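You operate a simulated robot arm through the tools that you are given. There is no shell and no other tool. Be economical: measure what you need, move in short steps, check, and stop when the job is done.

You run a simulated robot arm. Do the job below in one go: nothing can be reset, and whatever is moved stays where it is left.

TASK
Take the jug with a white cap and leave it on the work top of the stepped stand. Put the grey tub from the grey workbench top on the worktop left of the sink. Take the jug with a green cap and put it on the worktop left of the sink. Put the green bottle on the grey workbench top away on the low table top. Put the blue bottle on the small table top away on the low table top. Put the refill bottle on the small table top away on the bottom shelf of the green rack. Do these in any order. Set down upright: jug with a white cap, jug with a green cap, green bottle, blue bottle, refill bottle.

Only the result counts: the job must be done as asked and must still hold three seconds after the hand-in. Knocking over, shifting, dropping, spilling or breaking anything else fails it. A push-on lid holds only when it is set on centred and level and pressed home; a screw cap is set on level and turned clockwise until tight.

THE ROBOT
A 7-joint arm with a four-finger gripper on a trunk, on a base that drives. Base frame: it is fixed to the floor where the robot stands at the start and does not move with it; the origin is under the middle of the robot, x ahead of it, y to its left, z up. Readings come in m, degrees, newtons and seconds.
Its first joint turns from -69.0 to 172.0 degrees. Places, roughly: blue bottle (6x6x13 cm) [-3.1, -3.5, 0.8]; bottom shelf of the green rack [3.8, -1.3, 0.3]; green bottle (6x6x13 cm) [-1.3, -4.8, 0.9]; grey tub (9x9x8 cm) [-0.5, -4, 0.9]; jug with a green cap [-0.5, -4.25, 1]; jug with a white cap [0.75, 0, 1]; low table top [-3, -0.3, 0.8]; refill bottle [-3.25, -3.25, 1]; work top of the stepped stand [1.3, -3.1, 0.8]; worktop left of the sink [-1.8, -5.2, 0.9]. Payload 3.67 kg.
The tool frame sits at the grasp point between the pads (the TCP): z along the fingers, y along the line on which they close. The tips reach 0.028 m beyond it. The gripper opens to 0.112 m. The gripper's body begins 0.073 m behind the TCP.
Orientation is that of the tool frame in the base frame, as a unit quaternion [x, y, z, w]. With the fingers straight down and closing along the base's y, the tool's x points along the base's -x, its y along +y and its z along -z.

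THE INTERFACE
- The arm moves only by the tool apply_moves. Its argument "commands" is a list of rows, each a list of 3 entries, a list of its own where there are three numbers: the turn, a rotation vector about the base's x, y, z in units of 4 degrees (1.0 is 4 degrees), then the shift along the base's x, y, z in units of 40 mm (1.0 is 40 mm), then the opening, from 0 (shut) to 1 (fully open). In form: [[[wx, wy, wz], [x, y, z], gripper], ...]. A call has 1 to 8 rows; each row shifts and turns the commanded pose from where the row before left it. A call with a number of a shift or a turn outside -1 to 1 is refused whole. A row lasts 0.2 s, in which the tool goes at most 0.05 m and 8.6 degrees; a call with a longer step from one row to the next is refused whole, and so is a gripper value outside its range. Where a pose cannot be reached the arm comes as near as it can. A force on the tool above 40 N (or 10 N above the force at the start of the call, whichever is more), or a blocked arm, ends the call early, and 0.2 s more pass. The fingers move at their own pace and stop on an object; they squeeze with about 25 N. The grip force told is the motor's: it shows also when the fingers shut on nothing. Time passes only in rows, and 0.2 s behind the last, so rows that do not move let the fingers close. The reply holds the time, the measured pose of the TCP, the force on the tool along the base axes, the opening and the grip force, in the units named above and with some noise, with the torque about the TCP (base axes, N m) and any sound that the robot's microphone picked up, and new pictures: "views" is both (left out), scene, wrist or none.
- Cameras (640 x 400 px; columns grow to the right, rows downward): "scene" is now at [0.1382, 0.0051, 1.3537]; the picture's right is [0.05, -1.00, -0.00], its down [-0.50, -0.02, -0.87] and it looks along [0.87, 0.04, -0.50] (base axes); focal length 268 px, centre (320, 200). "wrist" rides on the gripper at [0.06, -0.018, -0.104] in the tool frame; the picture's right is [0.29, 0.96, 0.00], its down [-0.80, 0.24, -0.55] and it looks along [-0.53, 0.16, 0.83] (tool axes); focal length 234 px, centre (320, 200). There is no depth. A picture from a camera that has moved, and an enlarged one, comes with that camera's place and axes in the base frame and with its lens.
- slide_trunk(by): slides the trunk up (or, below 0, down) by that many m; the arm and the scene camera ride with it, the base frame stays. It gives what a move gives, with no picture.
- drive_base(legs): drives the robot by 1 to 6 legs, each [ahead, turn to the left] in m and degrees, along the robot's own axes; the way and the turn of a leg run together, so that a leg with both is an arc; at most 1.5 m and 180 degrees a leg. The arm and the cameras ride along, it lands a little off, and it stops where it bumps. It gives what a move gives, and a new picture of the scene camera.
- head_to(pan, tilt): turns the head with the scene camera to pan (to the left, within 86 degrees either way) and tilt (down, from -29 to 69), counted from straight ahead of the robot. It gives what a move gives, and a new picture of the scene camera.
- zoom(camera, box): a new picture of the part [left, top, right, bottom] of that camera's present view, enlarged. The clock stands still meanwhile.
- close_job(): hands the job in; it is judged then, once.

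Work in short steps. Places have to be worked out from the pictures, the camera data and where the tool is seen: move nearer, look again, correct. Check each grasp and each placing, and mend what went wrong. You have 186 turns and 260 pictures in all, those below and enlarged ones among them. Open the gripper and draw the arm clear of the work before you hand the job in, unless the task says otherwise; then end with one line.

The tools are called after "Call:" as name(argument=value, ...) on one line, values as JSON. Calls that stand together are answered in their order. apply_moves: Moves the arm, as the interface text tells. Its arguments: {"type":"object","properties":{"commands":{"type":"array","items":{"type":"array"}},"views":{"type":"string","enum":["both","scene","wrist","none"]}},"required":["commands"]} The other tools are called the same way: slide_trunk (by) slides the trunk up or down; drive_base (legs) drives the base; head_to (pan, tilt) turns the head that bears the scene camera; zoom (camera, box) takes an enlarged picture of a part of a camera's view; close_job () hands the job in.

At the start:

```text
t: 0.0
position: [0.6319, 0.0771, 1.1219]
ee_rot: [0.0, 1.0, 0.0, 0.001]
wrist_force: [0.3, -0.8, -0.1]
torque: [0.03, 0.03, 0.03]
gripper_width: 0.1119
grip_force: 0.0
trunk travel left (down, up): [-0.475, 0.365]
robot x, y, heading: [0.0009, -0.0003, -0.2]
head pan, tilt: [2.8, 29.8]
```

scene: 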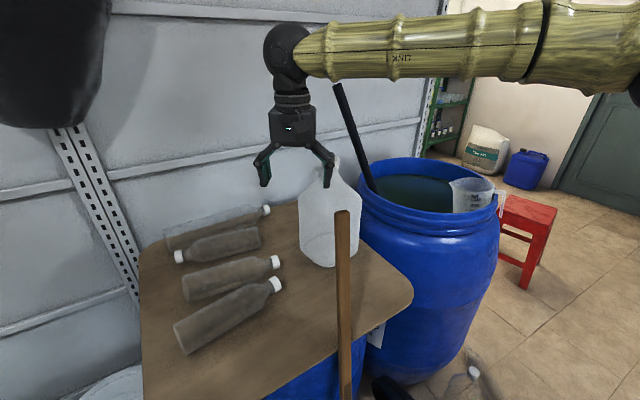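
wrist: 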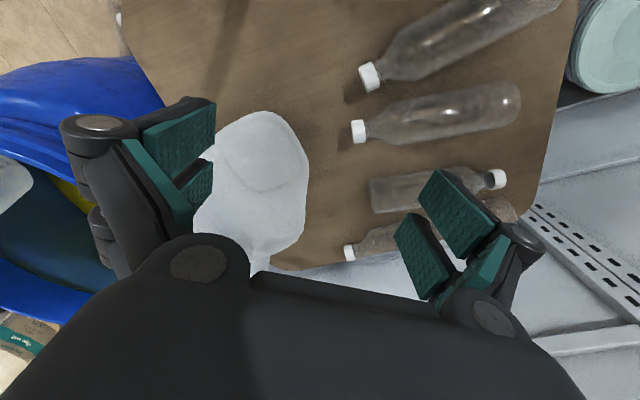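

The jug with the white cap stands on the table ahead, partly behind a wooden stick. I zoom in on it.

Call:
zoom(camera="scene", box=[220, 120, 420, 290])

Call:
zoom(camera="wrist", box=[100, 60, 420, 300])

```text
2.35 times, centred on (320, 205) of scene
camera zoom: at [0.1382, 0.0051, 1.3537], right [0.05, -1.0, 0.0], down [-0.5, -0.02, -0.87], along [0.87, 0.04, -0.5], focal length 630 px, centre (320, 188)
```

zoom: 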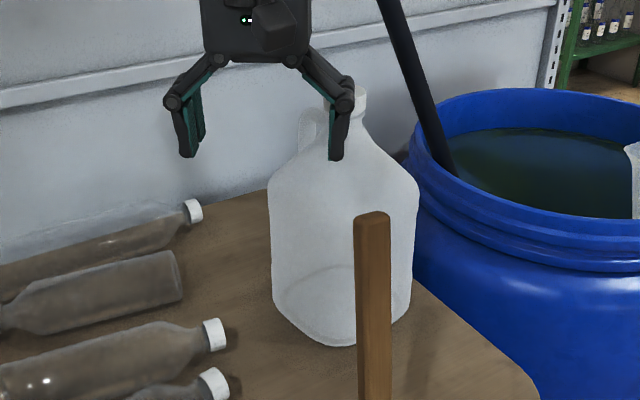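

```text
1.67 times, centred on (260, 180) of wrist
camera zoom: at [0.5716, 0.0604, 1.2263], right [-0.29, 0.96, 0.0], down [0.8, 0.24, 0.55], along [0.53, 0.16, -0.83], focal length 390 px, centre (420, 233)
```

zoom: 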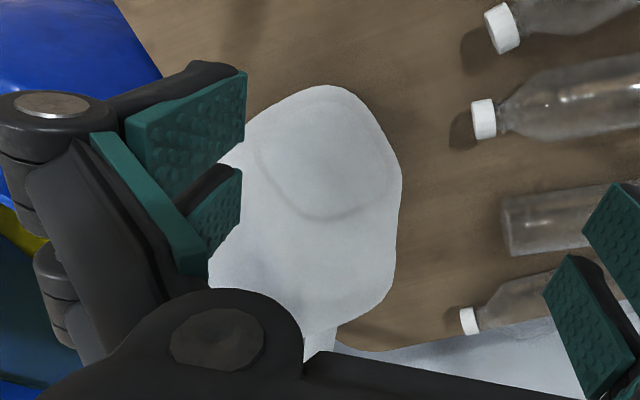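

The jug body is too wide for the gripper, so I plan to grip its neck. I raise the tool and centre it over y=0 to see where the cap and the handle lie.

Call:
apply_moves(commands=[[[0, 0, 0], [0, 0, 1], 1], [[0, 0, 0], [0, 0, 1], 1], [[0, 0, 0], [0, 0, 1], 1], [[0, 0, 0], [-1, -0.5, 0], 1], [[0, 0, 0], [-1, -0.5, 0], 1], [[0, 0, 0], [0, -0.6, 0], 1]])

```text
t: 1.4
position: [0.5517, 0.0125, 1.2398]
ee_rot: [0.0, 1.0, 0.0, 0.0]
wrist_force: [0.4, -0.2, -0.2]
torque: [0.05, 0.04, 0.0]
gripper_width: 0.1117
grip_force: 0.1
trunk travel left (down, up): [-0.475, 0.365]
robot x, y, heading: [0.0018, 0.0005, 0.4]
head pan, tilt: [2.8, 29.8]
camera scene: at [0.1387, 0.0036, 1.3536], right [0.05, -1.0, 0.0], down [-0.5, -0.02, -0.87], along [0.87, 0.04, -0.5], focal length 268 px, centre (320, 200)
camera wrist: at [0.4925, -0.005, 1.3448], right [-0.29, 0.96, 0.0], down [0.8, 0.24, 0.55], along [0.53, 0.16, -0.83], focal length 234 px, centre (320, 200)
```

scene: 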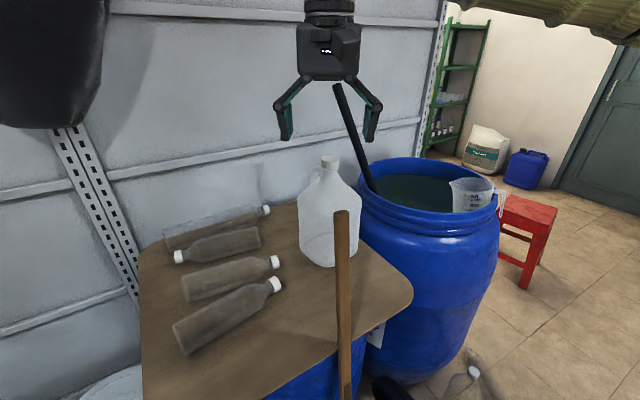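
wrist: 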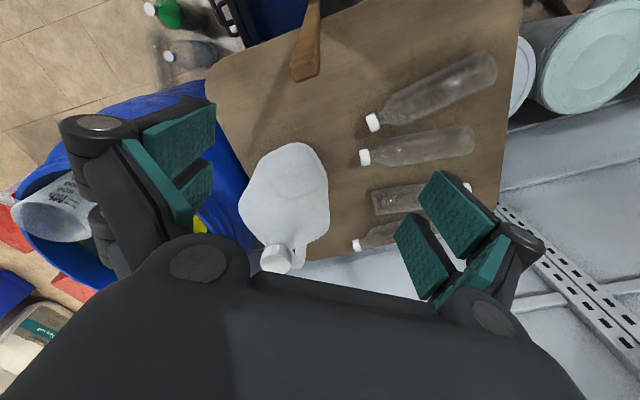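

The two views cross at about (0.745, 0.006, 1.12) for the cap. I zoom on it for the handle direction and neck shape.

Call:
zoom(camera="wrist", box=[210, 130, 370, 290])

Call:
zoom(camera="scene", box=[280, 140, 380, 280])

```text
2.50 times, centred on (290, 210) of wrist
camera zoom: at [0.4925, -0.005, 1.3448], right [-0.29, 0.96, 0.0], down [0.8, 0.24, 0.55], along [0.53, 0.16, -0.83], focal length 585 px, centre (395, 175)
```

zoom: 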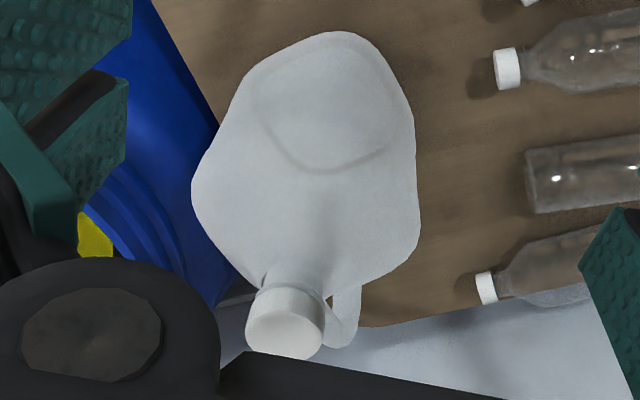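

```text
2.86 times, centred on (330, 210) of scene
camera zoom: at [0.1387, 0.0036, 1.3536], right [0.05, -1.0, 0.0], down [-0.5, -0.02, -0.87], along [0.87, 0.04, -0.5], focal length 765 px, centre (291, 171)
```

zoom: 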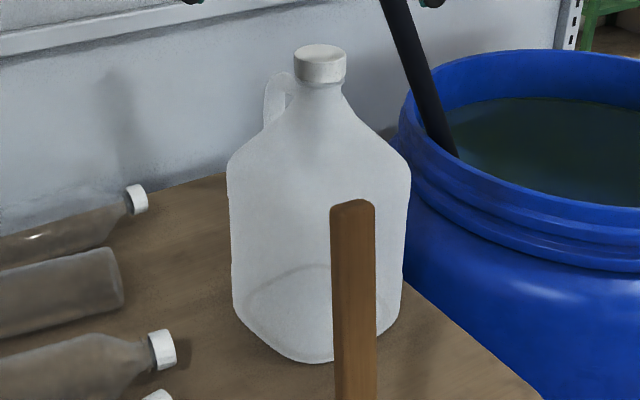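

The handle points away from the robot toward +x,+y. I turn the tool about 32° so the fingers close across it, and move over the cap while still high.

Call:
apply_moves(commands=[[[0, 0, 1], [0.6, -0.02, 0], 1], [[0, 0, 1], [0.6, -0.02, 0], 1], [[0, 0, 1], [0.6, -0.02, 0], 1], [[0, 0, 1], [0.6, -0.02, 0], 1], [[0, 0, 1], [0.6, -0.02, 0], 1], [[0, 0, 1], [0.6, -0.02, 0], 1], [[0, 0, 1], [0.6, -0.02, 0], 1], [[0, 0, 1], [0.6, -0.02, 0], 1]])

```text
t: 3.2
position: [0.745, 0.0091, 1.2411]
ee_rot: [-0.277, 0.961, 0.0, 0.0]
wrist_force: [-0.3, -0.2, -0.3]
torque: [-0.01, -0.01, 0.02]
gripper_width: 0.112
grip_force: 0.0
trunk travel left (down, up): [-0.475, 0.365]
robot x, y, heading: [0.0004, -0.0032, -0.1]
head pan, tilt: [2.8, 29.8]
camera scene: at [0.1387, 0.0054, 1.3536], right [0.05, -1.0, 0.0], down [-0.5, -0.02, -0.87], along [0.87, 0.04, -0.5], focal length 268 px, centre (320, 200)
camera wrist: at [0.7029, -0.0373, 1.3467], right [-0.75, 0.66, 0.0], down [0.55, 0.63, 0.55], along [0.36, 0.42, -0.83], focal length 234 px, centre (320, 200)
```

scene: 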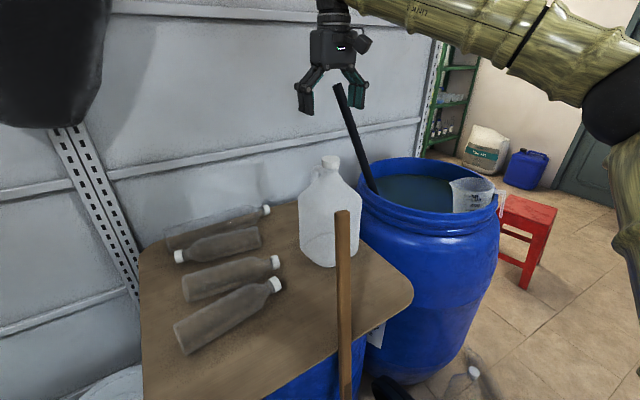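
wrist: 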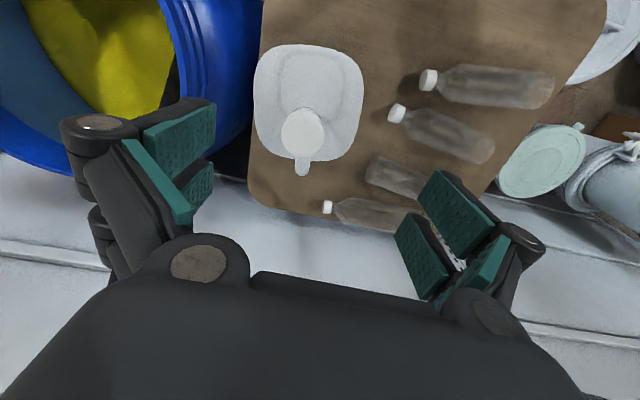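

The wrist view shows the handle at azimuth about 49°, with the cap near (0.757, 0.006, 1.117). I turn 16° more and come partway down.

Call:
apply_moves(commands=[[[0, 0, 1], [0.15, -0.03, 0], 1], [[0, 0, 1], [0.15, -0.03, 0], 1], [[0, 0, 1], [0, 0, -0.5], 1], [[0, 0, 1], [0, 0, -0.8], 1]])

```text
t: 4.2
position: [0.7576, 0.0077, 1.1897]
ee_rot: [-0.406, 0.914, 0.0, 0.0]
wrist_force: [-0.2, -0.2, 0.1]
torque: [-0.03, -0.01, -0.03]
gripper_width: 0.1119
grip_force: 0.1
trunk travel left (down, up): [-0.475, 0.365]
robot x, y, heading: [0.0039, 0.0007, 0.0]
head pan, tilt: [2.8, 29.8]
camera scene: at [0.139, 0.0047, 1.3537], right [0.05, -1.0, 0.0], down [-0.5, -0.02, -0.87], along [0.87, 0.04, -0.5], focal length 268 px, centre (320, 200)
camera wrist: at [0.73, -0.0482, 1.2942], right [-0.9, 0.43, 0.0], down [0.36, 0.75, 0.55], along [0.24, 0.5, -0.83], focal length 234 px, centre (320, 200)
```

scene: 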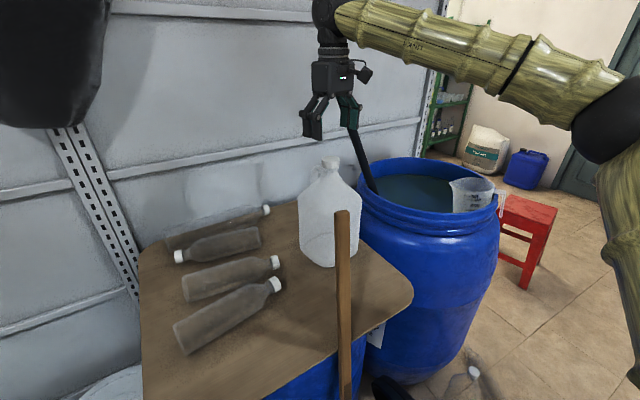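
wrist: 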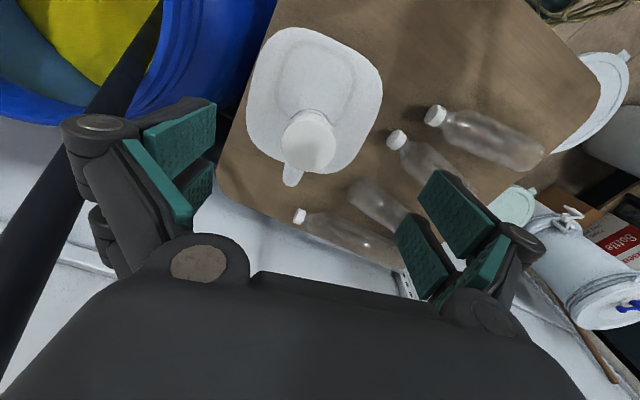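

Cap refined to about (0.763, 0.004). I descend around it and close.

Call:
apply_moves(commands=[[[0, 0, 0], [0.13, -0.08, -0.5], 1], [[0, 0, 0], [0, 0, -0.8], 1], [[0, 0, 0], [0, 0, -0.8], 1]])

```text
t: 5.0
position: [0.7626, 0.0023, 1.1034]
ee_rot: [-0.407, 0.914, 0.002, -0.001]
wrist_force: [-0.8, 0.4, 0.0]
torque: [0.04, 0.01, 0.01]
gripper_width: 0.1119
grip_force: 0.1
trunk travel left (down, up): [-0.475, 0.365]
robot x, y, heading: [0.001, 0.0023, 0.1]
head pan, tilt: [2.8, 29.8]
camera scene: at [0.139, 0.0048, 1.3536], right [0.05, -1.0, 0.0], down [-0.5, -0.02, -0.87], along [0.87, 0.04, -0.5], focal length 268 px, centre (320, 200)
camera wrist: at [0.7358, -0.0534, 1.2082], right [-0.9, 0.43, 0.0], down [0.36, 0.75, 0.55], along [0.24, 0.5, -0.83], focal length 234 px, centre (320, 200)
```

scene: 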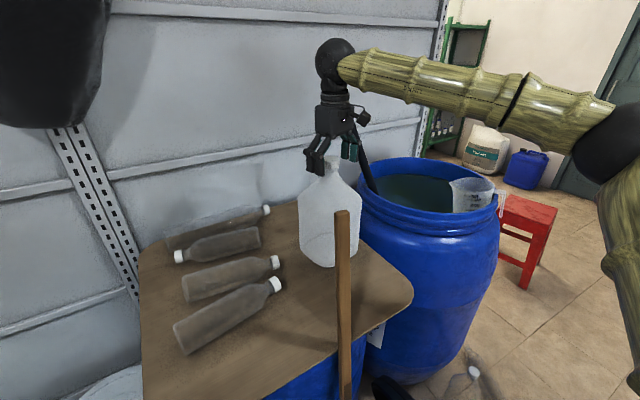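
wrist: 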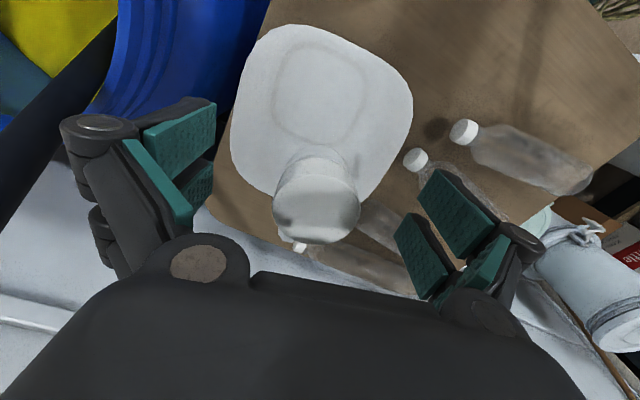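

The cap sits between the fingers nearly at the TCP. I nudge slightly and close.

Call:
apply_moves(commands=[[[0, 0, 0], [0.1, 0.12, 0], 1], [[0, 0, 0], [0, 0, 0], 0], [[0, 0, 0], [0, 0, 0], 0], [[0, 0, 0], [0, 0, 0], 0]])

```text
t: 6.0
position: [0.766, 0.0063, 1.1035]
ee_rot: [-0.407, 0.913, 0.0, 0.0]
wrist_force: [-0.7, 0.1, 2.3]
torque: [0.02, 0.01, 0.01]
gripper_width: 0.0403
grip_force: 24.8
trunk travel left (down, up): [-0.475, 0.365]
robot x, y, heading: [0.0003, -0.0006, 0.1]
head pan, tilt: [2.8, 29.8]
camera scene: at [0.1382, 0.0051, 1.3537], right [0.05, -1.0, 0.0], down [-0.5, -0.02, -0.87], along [0.87, 0.04, -0.5], focal length 268 px, centre (320, 200)
camera wrist: at [0.7391, -0.0487, 1.2098], right [-0.9, 0.43, 0.0], down [0.36, 0.75, 0.55], along [0.24, 0.5, -0.83], focal length 234 px, centre (320, 200)
```

scene: 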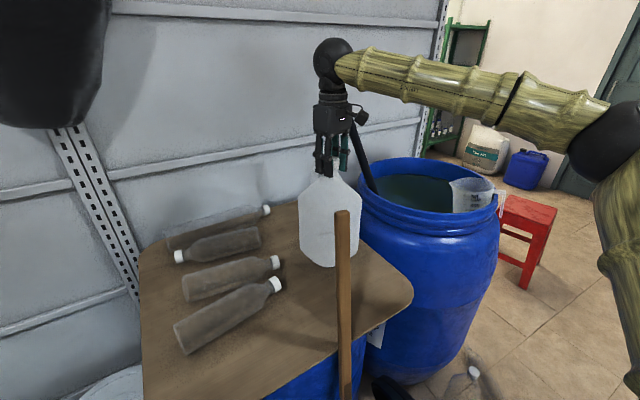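
wrist: 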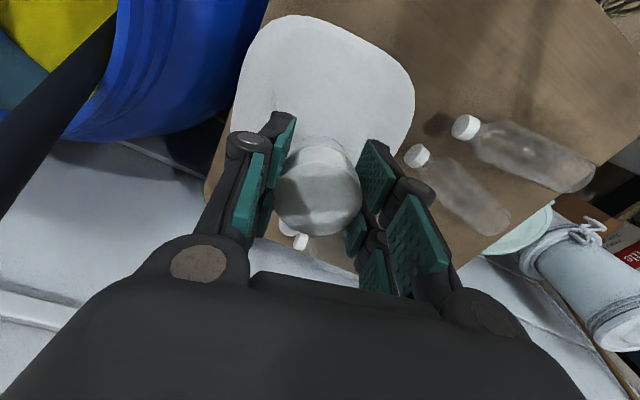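

Gripped at 40 mm. I lift 4 cm and check that it holds and what it weighs.

Call:
apply_moves(commands=[[[0, 0, 0], [0, 0, 0.3], 0], [[0, 0, 0], [0, 0, 0.3], 0], [[0, 0, 0], [0, 0, 0.5], 0], [[0, 0, 0], [0, 0, 0], 0]])

```text
t: 7.0
position: [0.7637, 0.0038, 1.1495]
ee_rot: [-0.406, 0.914, -0.001, 0.0]
wrist_force: [0.5, -0.6, -0.9]
torque: [0.05, 0.02, 0.04]
gripper_width: 0.0405
grip_force: 24.7
trunk travel left (down, up): [-0.475, 0.365]
robot x, y, heading: [0.0009, -0.001, 0.2]
head pan, tilt: [2.8, 29.8]
camera scene: at [0.1387, 0.0049, 1.3536], right [0.05, -1.0, 0.0], down [-0.5, -0.02, -0.87], along [0.87, 0.04, -0.5], focal length 268 px, centre (320, 200)
camera wrist: at [0.7377, -0.0504, 1.2544], right [-0.9, 0.43, 0.0], down [0.36, 0.75, 0.55], along [0.24, 0.5, -0.83], focal length 234 px, centre (320, 200)
```

scene: 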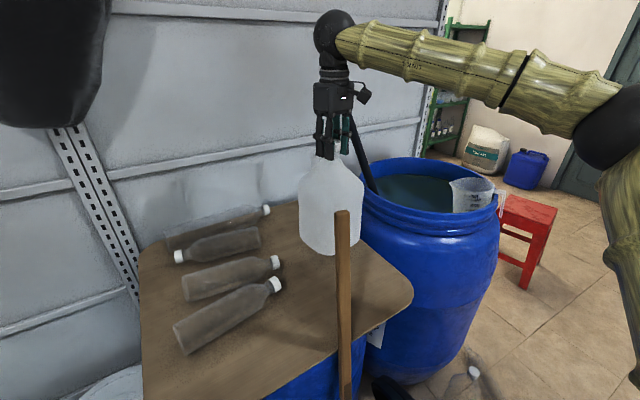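
wrist: 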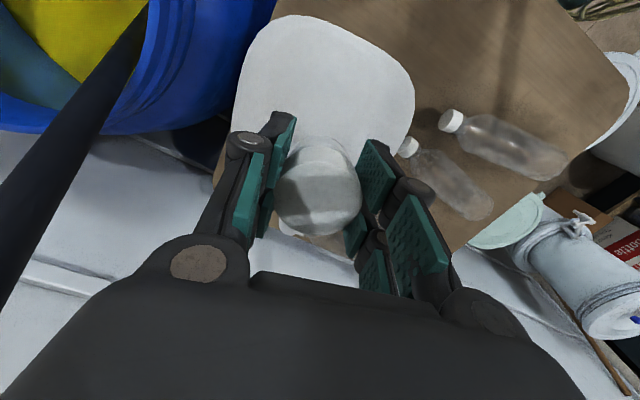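

The jug is held and light. A stick standing at about (0.52, -0.01) tops out near z=1.11, so I raise the trunk well above it before backing away, and look around to the right meanwhile.

Call:
slide_trunk(by=0.3)

Call:
head_to(pan=-80, tilt=30)

Call:
head_to(pan=80, tilt=30)

```text
t: 10.0
position: [0.7644, 0.005, 1.4494]
ee_rot: [-0.407, 0.913, 0.0, 0.001]
wrist_force: [-0.5, 0.6, -1.2]
torque: [0.0, 0.0, -0.01]
gripper_width: 0.0405
grip_force: 25.3
trunk travel left (down, up): [-0.775, 0.065]
robot x, y, heading: [0.0002, -0.0012, 0.0]
head pan, tilt: [2.8, 29.8]
```

```text
t: 11.6
position: [0.7636, 0.0044, 1.4494]
ee_rot: [-0.406, 0.914, 0.001, -0.001]
wrist_force: [-0.2, -0.1, -1.2]
torque: [-0.01, 0.0, -0.02]
gripper_width: 0.0406
grip_force: 24.4
trunk travel left (down, up): [-0.775, 0.065]
robot x, y, heading: [0.0015, 0.0012, 0.0]
head pan, tilt: [-80.0, 30.0]
camera scene: at [0.0639, -0.0886, 1.6534], right [-0.98, -0.17, 0.0], down [-0.09, 0.49, -0.87], along [0.15, -0.85, -0.5], focal length 268 px, centre (320, 200)
```

scene: 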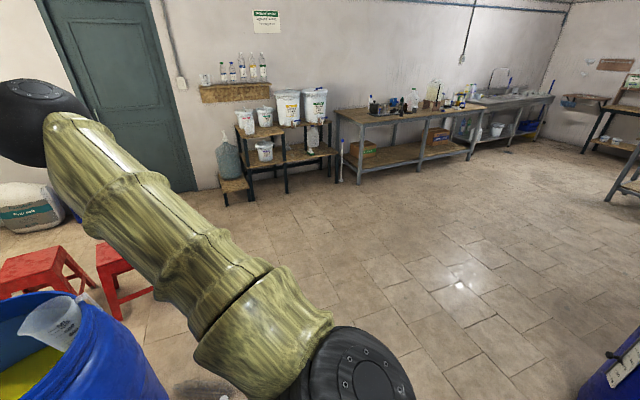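

```text
t: 14.0
position: [0.7649, 0.0042, 1.4497]
ee_rot: [-0.406, 0.914, 0.0, 0.0]
wrist_force: [0.3, -0.1, -1.1]
torque: [0.01, -0.02, -0.02]
gripper_width: 0.0402
grip_force: 24.9
trunk travel left (down, up): [-0.775, 0.065]
robot x, y, heading: [-0.0008, 0.0009, -0.2]
head pan, tilt: [80.0, 30.0]
camera scene: at [0.0638, 0.0896, 1.6535], right [0.98, -0.17, 0.0], down [-0.09, -0.49, -0.87], along [0.15, 0.85, -0.5], focal length 268 px, centre (320, 200)
```

scene: 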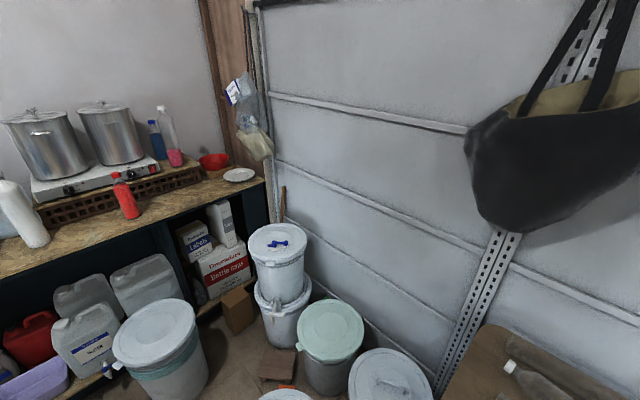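

The room is open to the right. I pan back to the right and zoom on the stand and the workbench.

Call:
head_to(pan=-80, tilt=20)

Call:
zoom(camera="scene", box=[180, 100, 350, 250])

Call:
zoom(camera="scene", box=[340, 100, 640, 260])

```text
t: 16.5
position: [0.7645, 0.0041, 1.4502]
ee_rot: [-0.407, 0.914, -0.001, -0.001]
wrist_force: [-1.0, 0.5, -0.6]
torque: [0.01, -0.01, -0.03]
gripper_width: 0.0403
grip_force: 25.8
trunk travel left (down, up): [-0.775, 0.065]
robot x, y, heading: [-0.001, 0.001, 0.3]
head pan, tilt: [-80.0, 20.0]
camera scene: at [0.0643, -0.0912, 1.6695], right [-0.98, -0.17, 0.0], down [-0.06, 0.34, -0.94], along [0.16, -0.93, -0.34], focal length 268 px, centre (320, 200)
```

scene: 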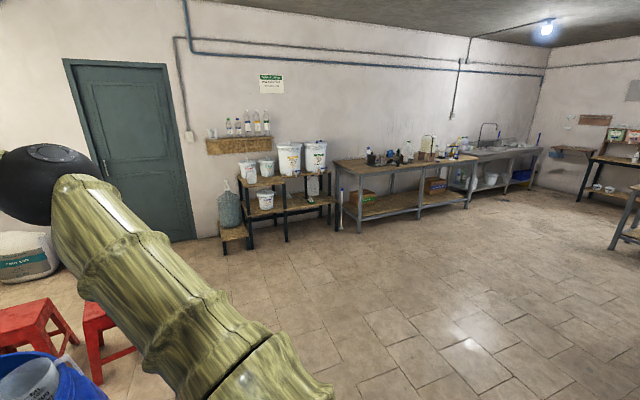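

```text
2.67 times, centred on (265, 175) of scene
camera zoom: at [0.0643, -0.0912, 1.6695], right [-0.98, -0.17, 0.0], down [-0.06, 0.34, -0.94], along [0.16, -0.93, -0.34], focal length 714 px, centre (467, 267)
```

zoom: 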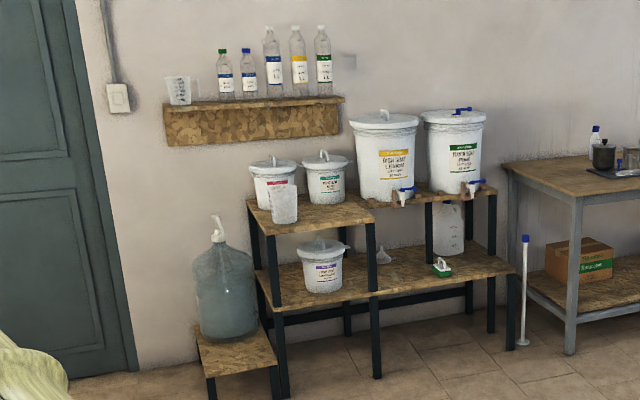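

```text
2.13 times, centred on (490, 180) of scene
camera zoom: at [0.0643, -0.0912, 1.6695], right [-0.98, -0.17, 0.0], down [-0.06, 0.34, -0.94], along [0.16, -0.93, -0.34], focal length 571 px, centre (-43, 243)
```

zoom: 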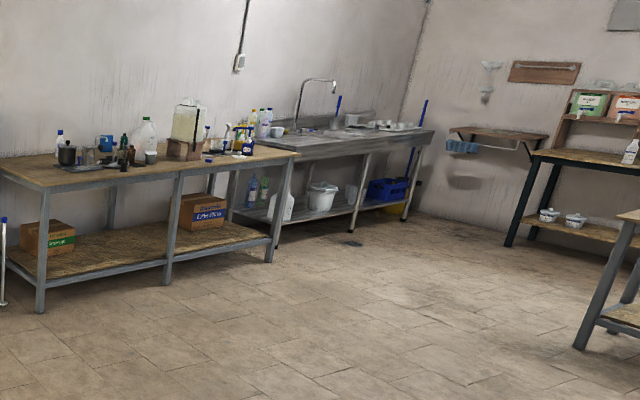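

The stand's lower-left upper level (z≈0.8) is the work top, and it holds two small buckets and a measuring cup. I back off over the stick and drive toward a spot about 1.3 m in front of the stand.

Call:
drive_base(legs=[[-0.35, 0], [0, -55], [1.2, 0]])

Call:
head_to(pan=0, tilt=30)

```text
t: 24.3
position: [0.3598, -1.124, 1.4782]
ee_rot: [0.111, 0.994, -0.007, 0.021]
wrist_force: [0.3, -2.2, -1.4]
torque: [0.16, -0.02, -0.01]
gripper_width: 0.0401
grip_force: 25.0
trunk travel left (down, up): [-0.775, 0.065]
robot x, y, heading: [-0.0249, -0.4966, -57.4]
head pan, tilt: [-80.0, 20.0]
stopped in leg 3: the robot was blocked; the commanded pose is now the measured one
camera scene: at [-0.0127, -0.6968, 1.6737], right [-0.68, 0.73, 0.07], down [0.22, 0.29, -0.93], along [-0.7, -0.62, -0.35], focal length 268 px, centre (320, 200)
```

scene: 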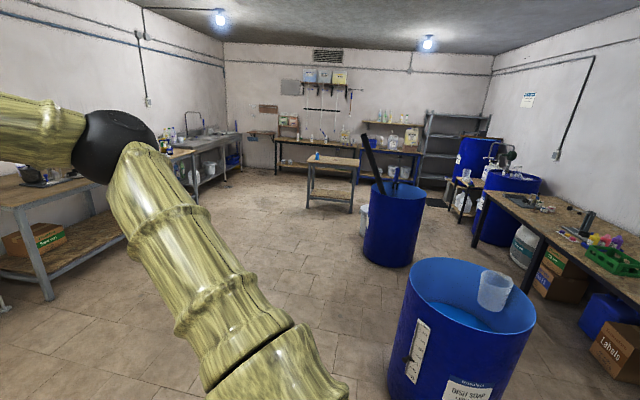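

```text
t: 25.8
position: [0.3361, -1.0599, 1.4913]
ee_rot: [0.085, 0.996, -0.026, 0.021]
wrist_force: [-0.4, 0.6, 2.6]
torque: [0.03, -0.03, 0.0]
gripper_width: 0.04
grip_force: 24.7
trunk travel left (down, up): [-0.775, 0.065]
robot x, y, heading: [-0.0288, -0.4928, -57.1]
head pan, tilt: [0.0, 30.0]
camera scene: at [0.031, -0.5912, 1.6566], right [-0.84, -0.54, 0.0], down [-0.26, 0.41, -0.87], along [0.47, -0.74, -0.49], focal length 268 px, centre (320, 200)
```

scene: 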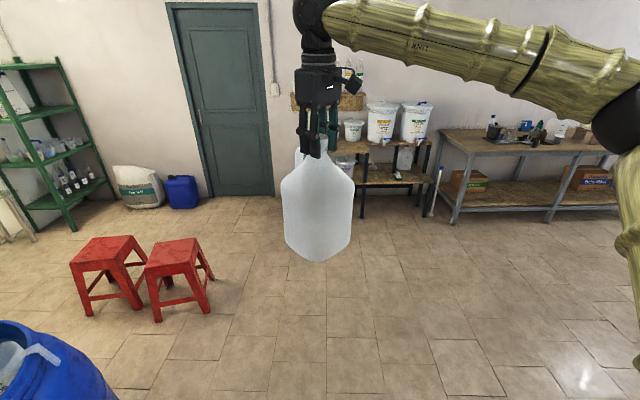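

The base was blocked near (-0.03, -0.5). I look down to see what is in the way.

Call:
head_to(pan=0, tilt=69)

Call:
head_to(pan=70, tilt=60)

Call:
head_to(pan=-70, tilt=60)

```text
t: 26.9
position: [0.3623, -1.1, 1.4669]
ee_rot: [0.085, 0.996, -0.012, 0.01]
wrist_force: [0.3, -0.9, -2.2]
torque: [0.06, 0.05, 0.04]
gripper_width: 0.04
grip_force: 24.8
trunk travel left (down, up): [-0.775, 0.065]
robot x, y, heading: [-0.0301, -0.494, -57.2]
head pan, tilt: [0.0, 68.8]
camera scene: at [0.0328, -0.5951, 1.6016], right [-0.84, -0.54, 0.0], down [-0.51, 0.79, -0.36], along [0.19, -0.3, -0.93], focal length 268 px, centre (320, 200)
```

scene: 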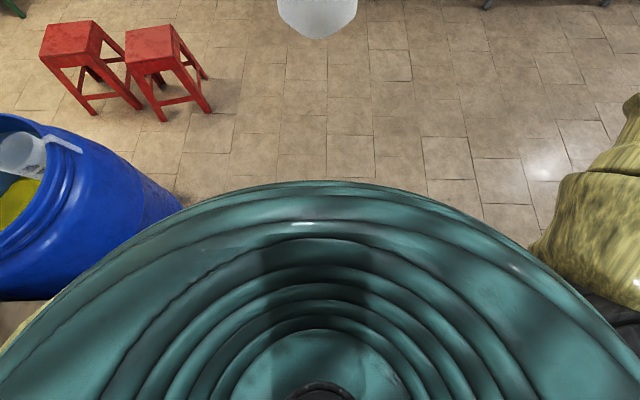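

```text
t: 28.3
position: [0.3563, -1.0898, 1.4724]
ee_rot: [0.085, 0.996, -0.016, 0.012]
wrist_force: [0.2, -0.1, -1.6]
torque: [-0.01, 0.04, -0.01]
gripper_width: 0.04
grip_force: 25.0
trunk travel left (down, up): [-0.775, 0.065]
robot x, y, heading: [-0.0331, -0.4898, -57.3]
head pan, tilt: [70.0, 60.0]
camera scene: at [0.0616, -0.5225, 1.6114], right [0.22, -0.98, 0.0], down [-0.85, -0.19, -0.5], along [0.49, 0.11, -0.87], focal length 268 px, centre (320, 200)
```

scene: 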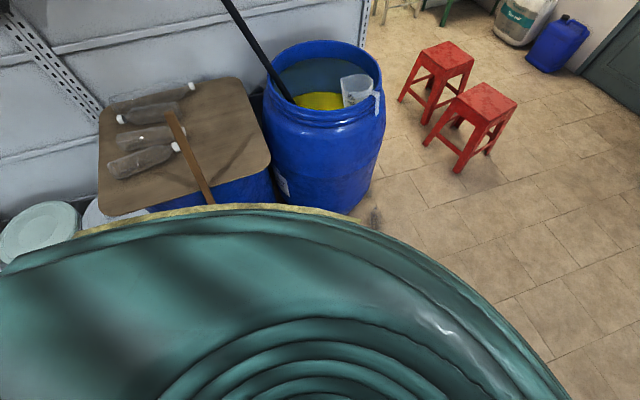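

```text
t: 30.5
position: [0.3551, -1.0907, 1.4724]
ee_rot: [0.085, 0.996, -0.016, 0.013]
wrist_force: [0.3, -0.1, -1.1]
torque: [0.0, 0.05, -0.04]
gripper_width: 0.0398
grip_force: 24.9
trunk travel left (down, up): [-0.775, 0.065]
robot x, y, heading: [-0.0262, -0.4959, -57.7]
head pan, tilt: [-70.0, 60.0]
camera scene: at [-0.0442, -0.5902, 1.6113], right [-0.8, 0.61, 0.0], down [0.52, 0.69, -0.5], along [-0.3, -0.4, -0.87], focal length 268 px, centre (320, 200)
```

scene: 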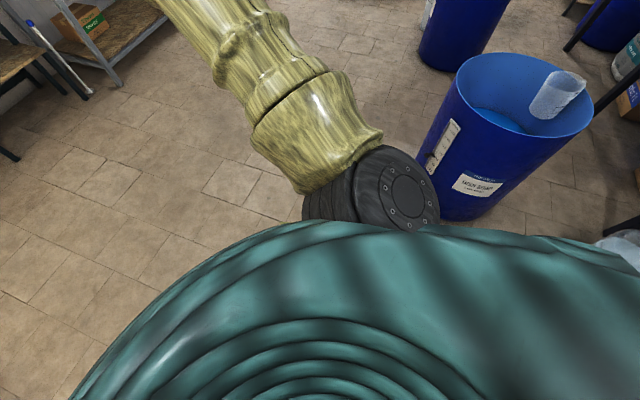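

Nothing visible ahead, so the obstacle is hidden beneath the body's rim. I back off along the same line and look at the floor that was hidden.

Call:
drive_base(legs=[[-0.5, 0]])

Call:
head_to(pan=0, tilt=60)

Call:
head_to(pan=40, tilt=60)

```text
t: 33.4
position: [0.0946, -0.6709, 1.4734]
ee_rot: [0.077, 0.997, -0.016, 0.014]
wrist_force: [-0.2, 0.0, -1.0]
torque: [-0.01, 0.0, 0.0]
gripper_width: 0.0395
grip_force: 24.6
trunk travel left (down, up): [-0.775, 0.065]
robot x, y, heading: [-0.2984, -0.0818, -56.2]
head pan, tilt: [-70.0, 60.0]
camera scene: at [-0.3128, -0.1769, 1.6113], right [-0.8, 0.59, 0.0], down [0.51, 0.7, -0.5], along [-0.3, -0.4, -0.87], focal length 268 px, centre (320, 200)
```

scene: 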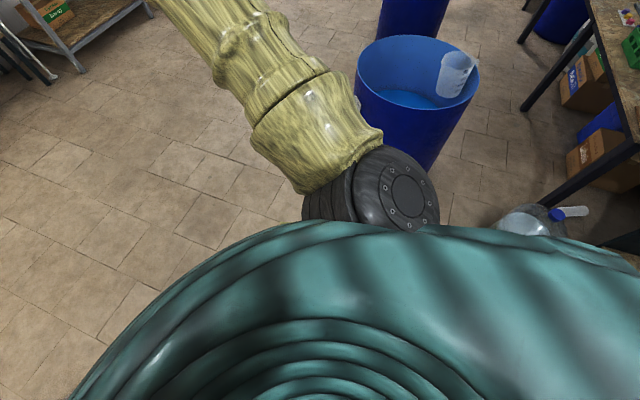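

```text
t: 34.8
position: [0.0955, -0.6706, 1.4733]
ee_rot: [0.078, 0.997, -0.016, 0.013]
wrist_force: [-0.9, -0.1, -0.9]
torque: [0.03, 0.01, 0.0]
gripper_width: 0.0399
grip_force: 25.0
trunk travel left (down, up): [-0.775, 0.065]
robot x, y, heading: [-0.2982, -0.0844, -56.3]
head pan, tilt: [0.0, 60.0]
camera scene: at [-0.236, -0.1794, 1.6113], right [-0.83, -0.55, 0.0], down [-0.48, 0.72, -0.5], along [0.28, -0.42, -0.87], focal length 268 px, centre (320, 200)
```

scene: 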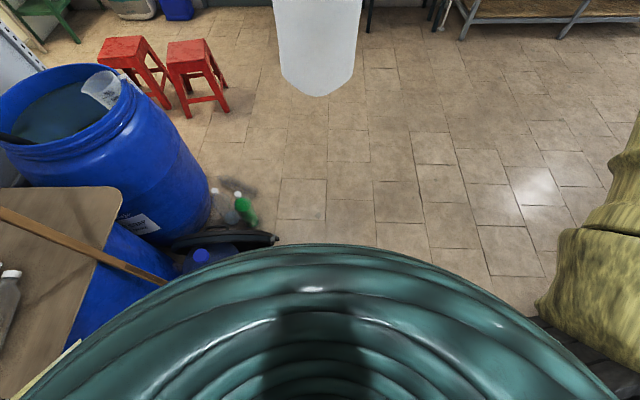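

```text
t: 35.9
position: [0.0955, -0.6715, 1.4725]
ee_rot: [0.078, 0.997, -0.016, 0.013]
wrist_force: [-0.1, 0.0, -1.2]
torque: [-0.01, 0.05, 0.0]
gripper_width: 0.04
grip_force: 24.8
trunk travel left (down, up): [-0.775, 0.065]
robot x, y, heading: [-0.2956, -0.0799, -56.6]
head pan, tilt: [40.0, 60.0]
camera scene: at [-0.2089, -0.1427, 1.6114], right [-0.28, -0.96, 0.0], down [-0.83, 0.25, -0.5], along [0.48, -0.14, -0.87], focal length 268 px, centre (320, 200)
```

scene: 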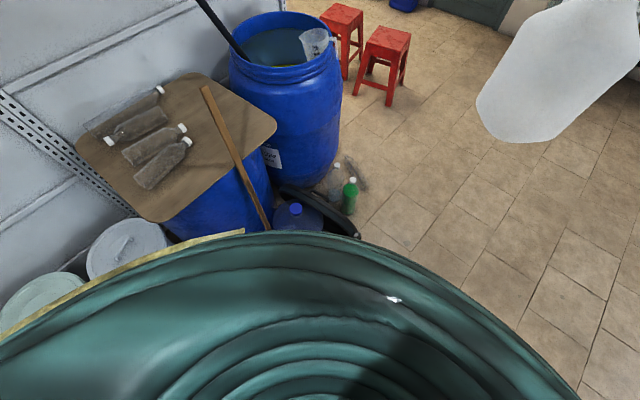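

I see it now: a black hose/basin with a blue jerrycan and bottles near the barrel, at roughly (0.3, -0.53). I zoom to see whether anything was disturbed.

Call:
zoom(camera="scene", box=[230, 130, 400, 250])

```text
3.33 times, centred on (315, 190) of scene
camera zoom: at [-0.2089, -0.1427, 1.6114], right [-0.28, -0.96, 0.0], down [-0.83, 0.25, -0.5], along [0.48, -0.14, -0.87], focal length 892 px, centre (337, 233)
```

zoom: 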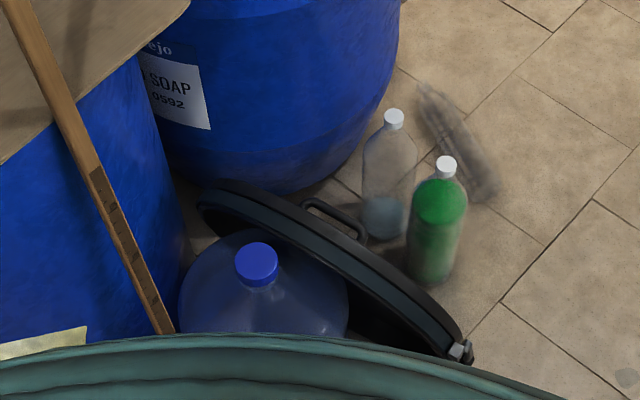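

It is a leaning barrel lid with a clamp; it looks in place. I drive round it: turn to about -75°, go 1 m, then toward the stand.

Call:
drive_base(legs=[[0, -19], [1.0, 0], [0, 38], [1.3, 0], [0, -53]])

Call:
head_to(pan=0, tilt=35)

```text
t: 52.5
position: [0.9992, -2.558, 1.4732]
ee_rot: [0.363, 0.932, -0.018, 0.008]
wrist_force: [-0.4, 0.2, -1.5]
torque: [-0.02, -0.1, 0.03]
gripper_width: 0.0397
grip_force: 25.2
trunk travel left (down, up): [-0.775, 0.065]
robot x, y, heading: [0.9989, -1.8518, -90.1]
head pan, tilt: [40.0, 60.0]
camera scene: at [1.0386, -1.9508, 1.6114], right [-0.77, -0.64, 0.0], down [-0.56, 0.66, -0.5], along [0.32, -0.38, -0.87], focal length 268 px, centre (320, 200)
```

scene: 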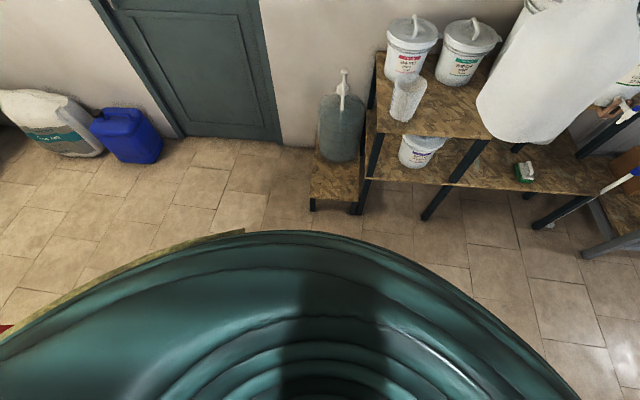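

```text
t: 53.6
position: [0.9991, -2.5577, 1.4726]
ee_rot: [0.362, 0.932, -0.018, 0.008]
wrist_force: [-0.4, -0.5, -1.3]
torque: [-0.04, 0.0, 0.0]
gripper_width: 0.0399
grip_force: 24.7
trunk travel left (down, up): [-0.775, 0.065]
robot x, y, heading: [0.9975, -1.8532, -89.8]
head pan, tilt: [0.0, 35.0]
camera scene: at [0.9956, -1.9878, 1.6456], right [-1.0, 0.0, 0.0], down [0.0, 0.57, -0.82], along [0.0, -0.82, -0.57], focal length 268 px, centre (320, 200)
```

scene: 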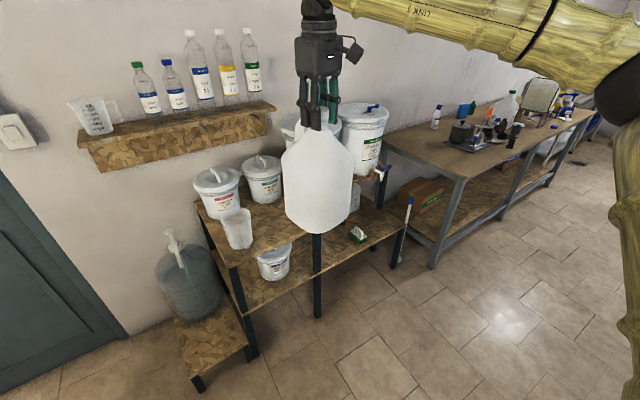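

The stand is clear. Its work top is rotated about 26°, with free space at its front-right, near (1.22, -3.01). I drive 0.35 m closer and level the tool.

Call:
drive_base(legs=[[0.36, 0]])

Call:
apply_moves(commands=[[[0.56, 0, 0], [0.8, 0, 0], 0], [[0, 0, 0], [0.8, 0, 0], 0], [[0, 0, 0], [0.8, 0, 0], 0], [[0, 0, 0], [0.8, 0, 0], 0], [[0, 0, 0], [0.8, 0, 0], 0], [[0, 0, 0], [0.8, 0, 0], 0], [[0, 0, 0], [0.8, 0, 0], 0]])

```text
t: 55.9
position: [0.9986, -2.9157, 1.4733]
ee_rot: [0.363, 0.932, -0.018, 0.008]
wrist_force: [0.2, -0.3, -1.0]
torque: [0.03, 0.01, -0.02]
gripper_width: 0.0399
grip_force: 24.6
trunk travel left (down, up): [-0.775, 0.065]
robot x, y, heading: [0.9961, -2.2059, -90.0]
head pan, tilt: [0.0, 35.0]
camera scene: at [0.9948, -2.3466, 1.6456], right [-1.0, 0.0, 0.0], down [0.0, 0.57, -0.82], along [0.0, -0.82, -0.57], focal length 268 px, centre (320, 200)
```

scene: 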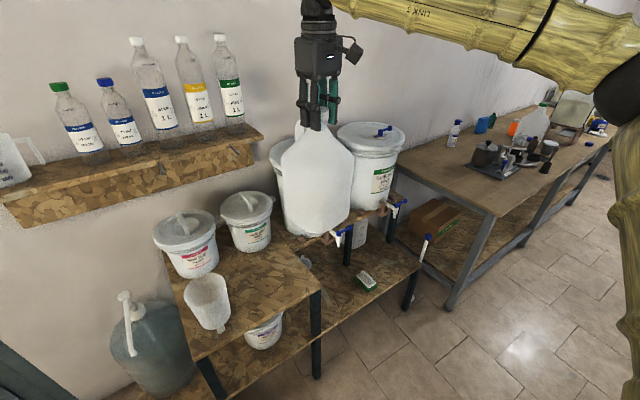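

```text
t: 57.5
position: [1.2232, -2.916, 1.4736]
ee_rot: [0.364, 0.931, 0.0, 0.0]
wrist_force: [0.5, -0.7, -1.7]
torque: [0.02, 0.04, 0.0]
gripper_width: 0.04
grip_force: 24.9
trunk travel left (down, up): [-0.775, 0.065]
robot x, y, heading: [0.9986, -2.2111, -90.2]
head pan, tilt: [0.0, 35.0]
camera scene: at [0.9975, -2.3462, 1.6456], right [-1.0, 0.0, 0.0], down [0.0, 0.57, -0.82], along [0.0, -0.82, -0.57], focal length 268 px, centre (320, 200)
camera wrist: at [1.1669, -2.8867, 1.5781], right [0.44, 0.9, 0.0], down [0.75, -0.36, 0.55], along [0.5, -0.24, -0.83], focal length 234 px, centre (320, 200)
```

scene: 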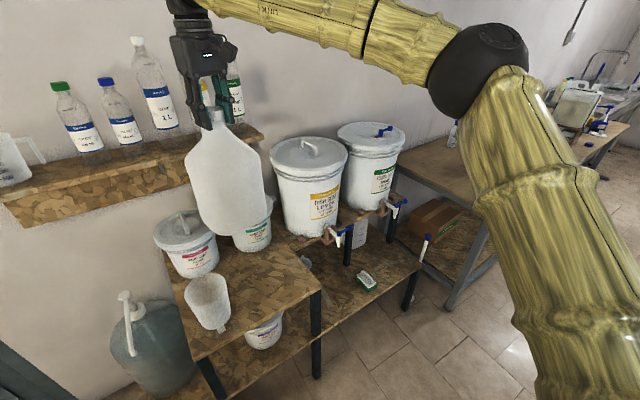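
wrist: 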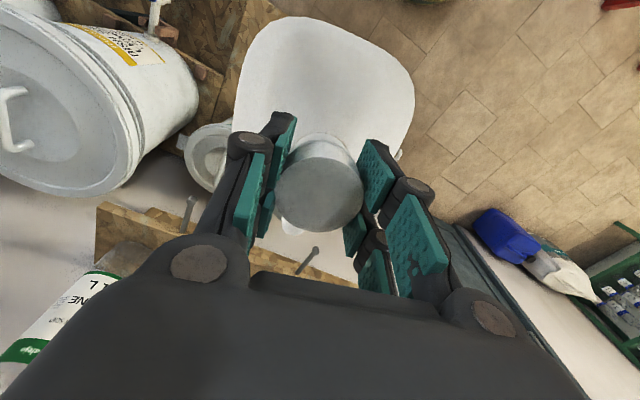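

The stand's top solves to z≈0.80, with the free centre near (1.228, -3.017). I move over it and lower the trunk 0.3 m, which leaves the jug about 0.1 m above the top.

Call:
apply_moves(commands=[[[0, 0, 0], [0.1, -0.9, 0], 0], [[0, 0, 0], [0, -0.9, 0], 0], [[0, 0, 0], [0, -0.75, 0], 0], [[0, 0, 0], [0, 0, 0], 0]], views="none")

Call:
slide_trunk(by=-0.28)

Call:
apply_moves(commands=[[[0, 0, 0], [0, 0, -0.2], 0]])

```text
t: 58.5
position: [1.2239, -3.0182, 1.4714]
ee_rot: [0.363, 0.932, -0.001, 0.001]
wrist_force: [0.1, 0.1, -0.7]
torque: [-0.03, -0.02, 0.0]
gripper_width: 0.04
grip_force: 25.1
trunk travel left (down, up): [-0.775, 0.065]
robot x, y, heading: [0.9964, -2.2126, -90.0]
head pan, tilt: [0.0, 35.0]
```

```text
t: 61.3
position: [1.2255, -3.0171, 1.1915]
ee_rot: [0.363, 0.932, 0.0, 0.001]
wrist_force: [-0.2, -0.1, -0.9]
torque: [0.04, 0.03, -0.03]
gripper_width: 0.04
grip_force: 25.3
trunk travel left (down, up): [-0.495, 0.345]
robot x, y, heading: [0.9959, -2.2109, -90.2]
head pan, tilt: [0.0, 35.0]
```

```text
t: 61.7
position: [1.2258, -3.0174, 1.1832]
ee_rot: [0.364, 0.931, 0.0, 0.0]
wrist_force: [0.4, -0.1, -1.2]
torque: [0.01, 0.01, 0.0]
gripper_width: 0.0396
grip_force: 25.8
trunk travel left (down, up): [-0.495, 0.345]
robot x, y, heading: [0.9948, -2.2045, -90.3]
head pan, tilt: [0.0, 35.0]
camera scene: at [0.995, -2.346, 1.3656], right [-1.0, 0.0, 0.0], down [0.0, 0.57, -0.82], along [0.0, -0.82, -0.57], focal length 268 px, centre (320, 200)
camera wrist: at [1.1688, -2.9886, 1.2886], right [0.44, 0.9, 0.0], down [0.75, -0.36, 0.55], along [0.5, -0.24, -0.83], focal length 234 px, centre (320, 200)
```

scene: 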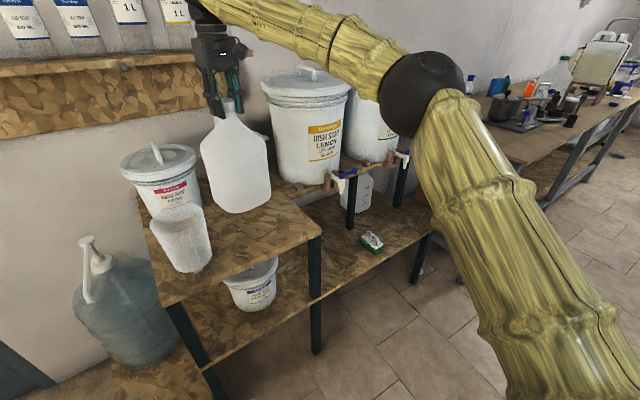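
wrist: 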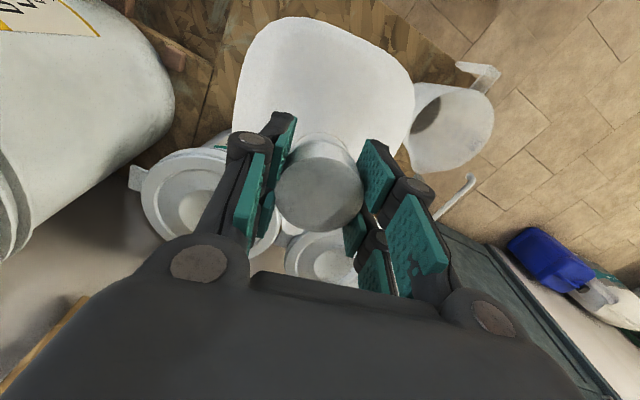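

The jug looks well placed. I lower further.

Call:
apply_moves(commands=[[[0, 0, 0], [0, 0, -0.6], 0], [[0, 0, 0], [0, 0, -0.6], 0], [[0, 0, 0], [0, 0, -0.5], 0], [[0, 0, 0], [0, 0, -0.2], 0]])

```text
t: 62.7
position: [1.2233, -3.0167, 1.1074]
ee_rot: [0.363, 0.932, -0.001, 0.001]
wrist_force: [-0.5, -1.1, -1.1]
torque: [-0.01, 0.0, 0.03]
gripper_width: 0.04
grip_force: 25.4
trunk travel left (down, up): [-0.495, 0.345]
robot x, y, heading: [0.9993, -2.2085, -90.0]
head pan, tilt: [0.0, 35.0]
camera scene: at [0.9952, -2.3456, 1.3657], right [-1.0, 0.0, 0.0], down [0.0, 0.57, -0.82], along [0.0, -0.82, -0.57], focal length 268 px, centre (320, 200)
camera wrist: at [1.1672, -2.9877, 1.213], right [0.44, 0.9, 0.0], down [0.75, -0.36, 0.56], along [0.5, -0.24, -0.83], focal length 234 px, centre (320, 200)
```

scene: 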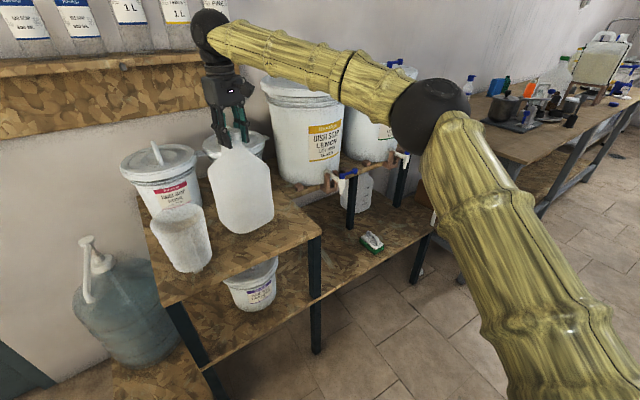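
wrist: 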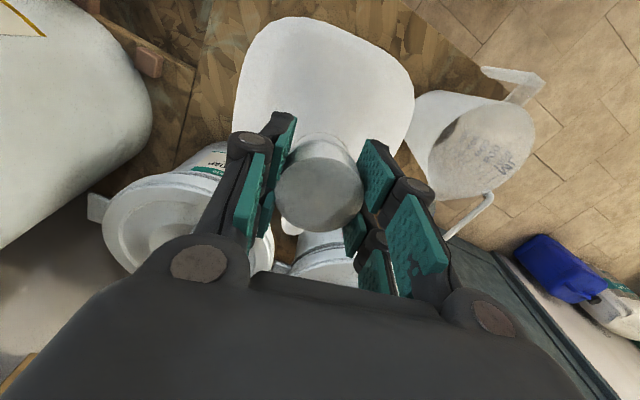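

Now small steps, watching the vertical force.

Call:
apply_moves(commands=[[[0, 0, 0], [0, 0, -0.2], 0], [[0, 0, 0], [0, 0, -0.2], 0], [[0, 0, 0], [0, 0, -0.2], 0]], views="none")

Call:
apply_moves(commands=[[[0, 0, 0], [0, 0, -0.12], 0], [[0, 0, 0], [0, 0, -0.12], 0]], views="scene")

```text
t: 63.5
position: [1.2244, -3.0169, 1.0834]
ee_rot: [0.363, 0.932, 0.0, 0.001]
wrist_force: [0.2, -0.2, -1.8]
torque: [0.04, 0.0, 0.03]
gripper_width: 0.04
grip_force: 25.2
trunk travel left (down, up): [-0.495, 0.345]
robot x, y, heading: [0.9989, -2.2136, -90.1]
head pan, tilt: [0.0, 35.0]
```

```text
t: 64.1
position: [1.2234, -3.0156, 1.0793]
ee_rot: [0.364, 0.932, -0.002, 0.002]
wrist_force: [3.4, -2.3, 21.5]
torque: [0.02, 0.17, -0.05]
gripper_width: 0.0399
grip_force: 24.9
trunk travel left (down, up): [-0.495, 0.345]
robot x, y, heading: [0.9983, -2.2109, -90.2]
head pan, tilt: [0.0, 35.0]
camera scene: at [0.9948, -2.3442, 1.3663], right [-1.0, 0.0, 0.0], down [0.0, 0.57, -0.82], along [0.0, -0.82, -0.57], focal length 268 px, centre (320, 200)
```

scene: 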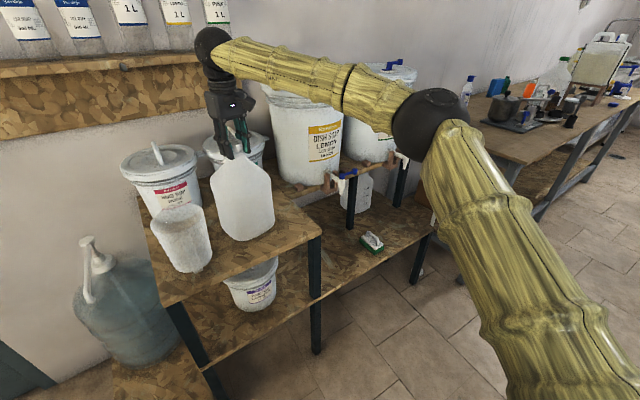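

Contact (21 N). I ease the load, open partly and lift straight up.

Call:
apply_moves(commands=[[[0, 0, 0], [0, 0, 0.1], 0], [[0, 0, 0], [0, 0, 0], 0.65], [[0, 0, 0], [0, 0, 0], 0.65], [[0, 0, 0], [0, 0, 0.4], 0.65], [[0, 0, 0], [0, 0, 1], 0.65], [[0, 0, 0], [0, 0, 1], 0.65], [[0, 0, 0], [0, 0, 1], 0.65]])

```text
t: 65.7
position: [1.2284, -3.0189, 1.2178]
ee_rot: [0.363, 0.932, 0.0, 0.001]
wrist_force: [0.5, 0.4, -0.3]
torque: [-0.05, 0.0, 0.0]
gripper_width: 0.0729
grip_force: 0.1
trunk travel left (down, up): [-0.495, 0.345]
robot x, y, heading: [0.9989, -2.2049, -90.1]
head pan, tilt: [0.0, 35.0]
camera scene: at [0.9954, -2.3447, 1.3657], right [-1.0, 0.0, 0.0], down [0.0, 0.57, -0.82], along [0.0, -0.82, -0.57], focal length 268 px, centre (320, 200)
camera wrist: at [1.1724, -2.99, 1.3221], right [0.44, 0.9, 0.0], down [0.75, -0.36, 0.55], along [0.5, -0.24, -0.83], focal length 234 px, centre (320, 200)
```

scene: 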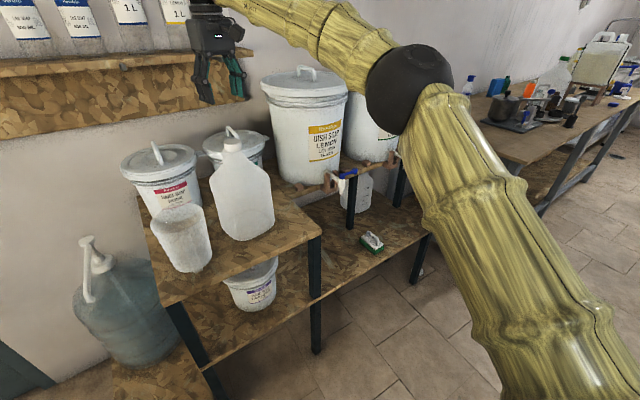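
wrist: 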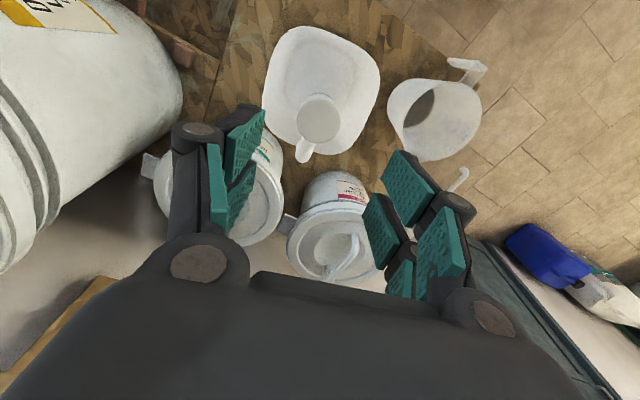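

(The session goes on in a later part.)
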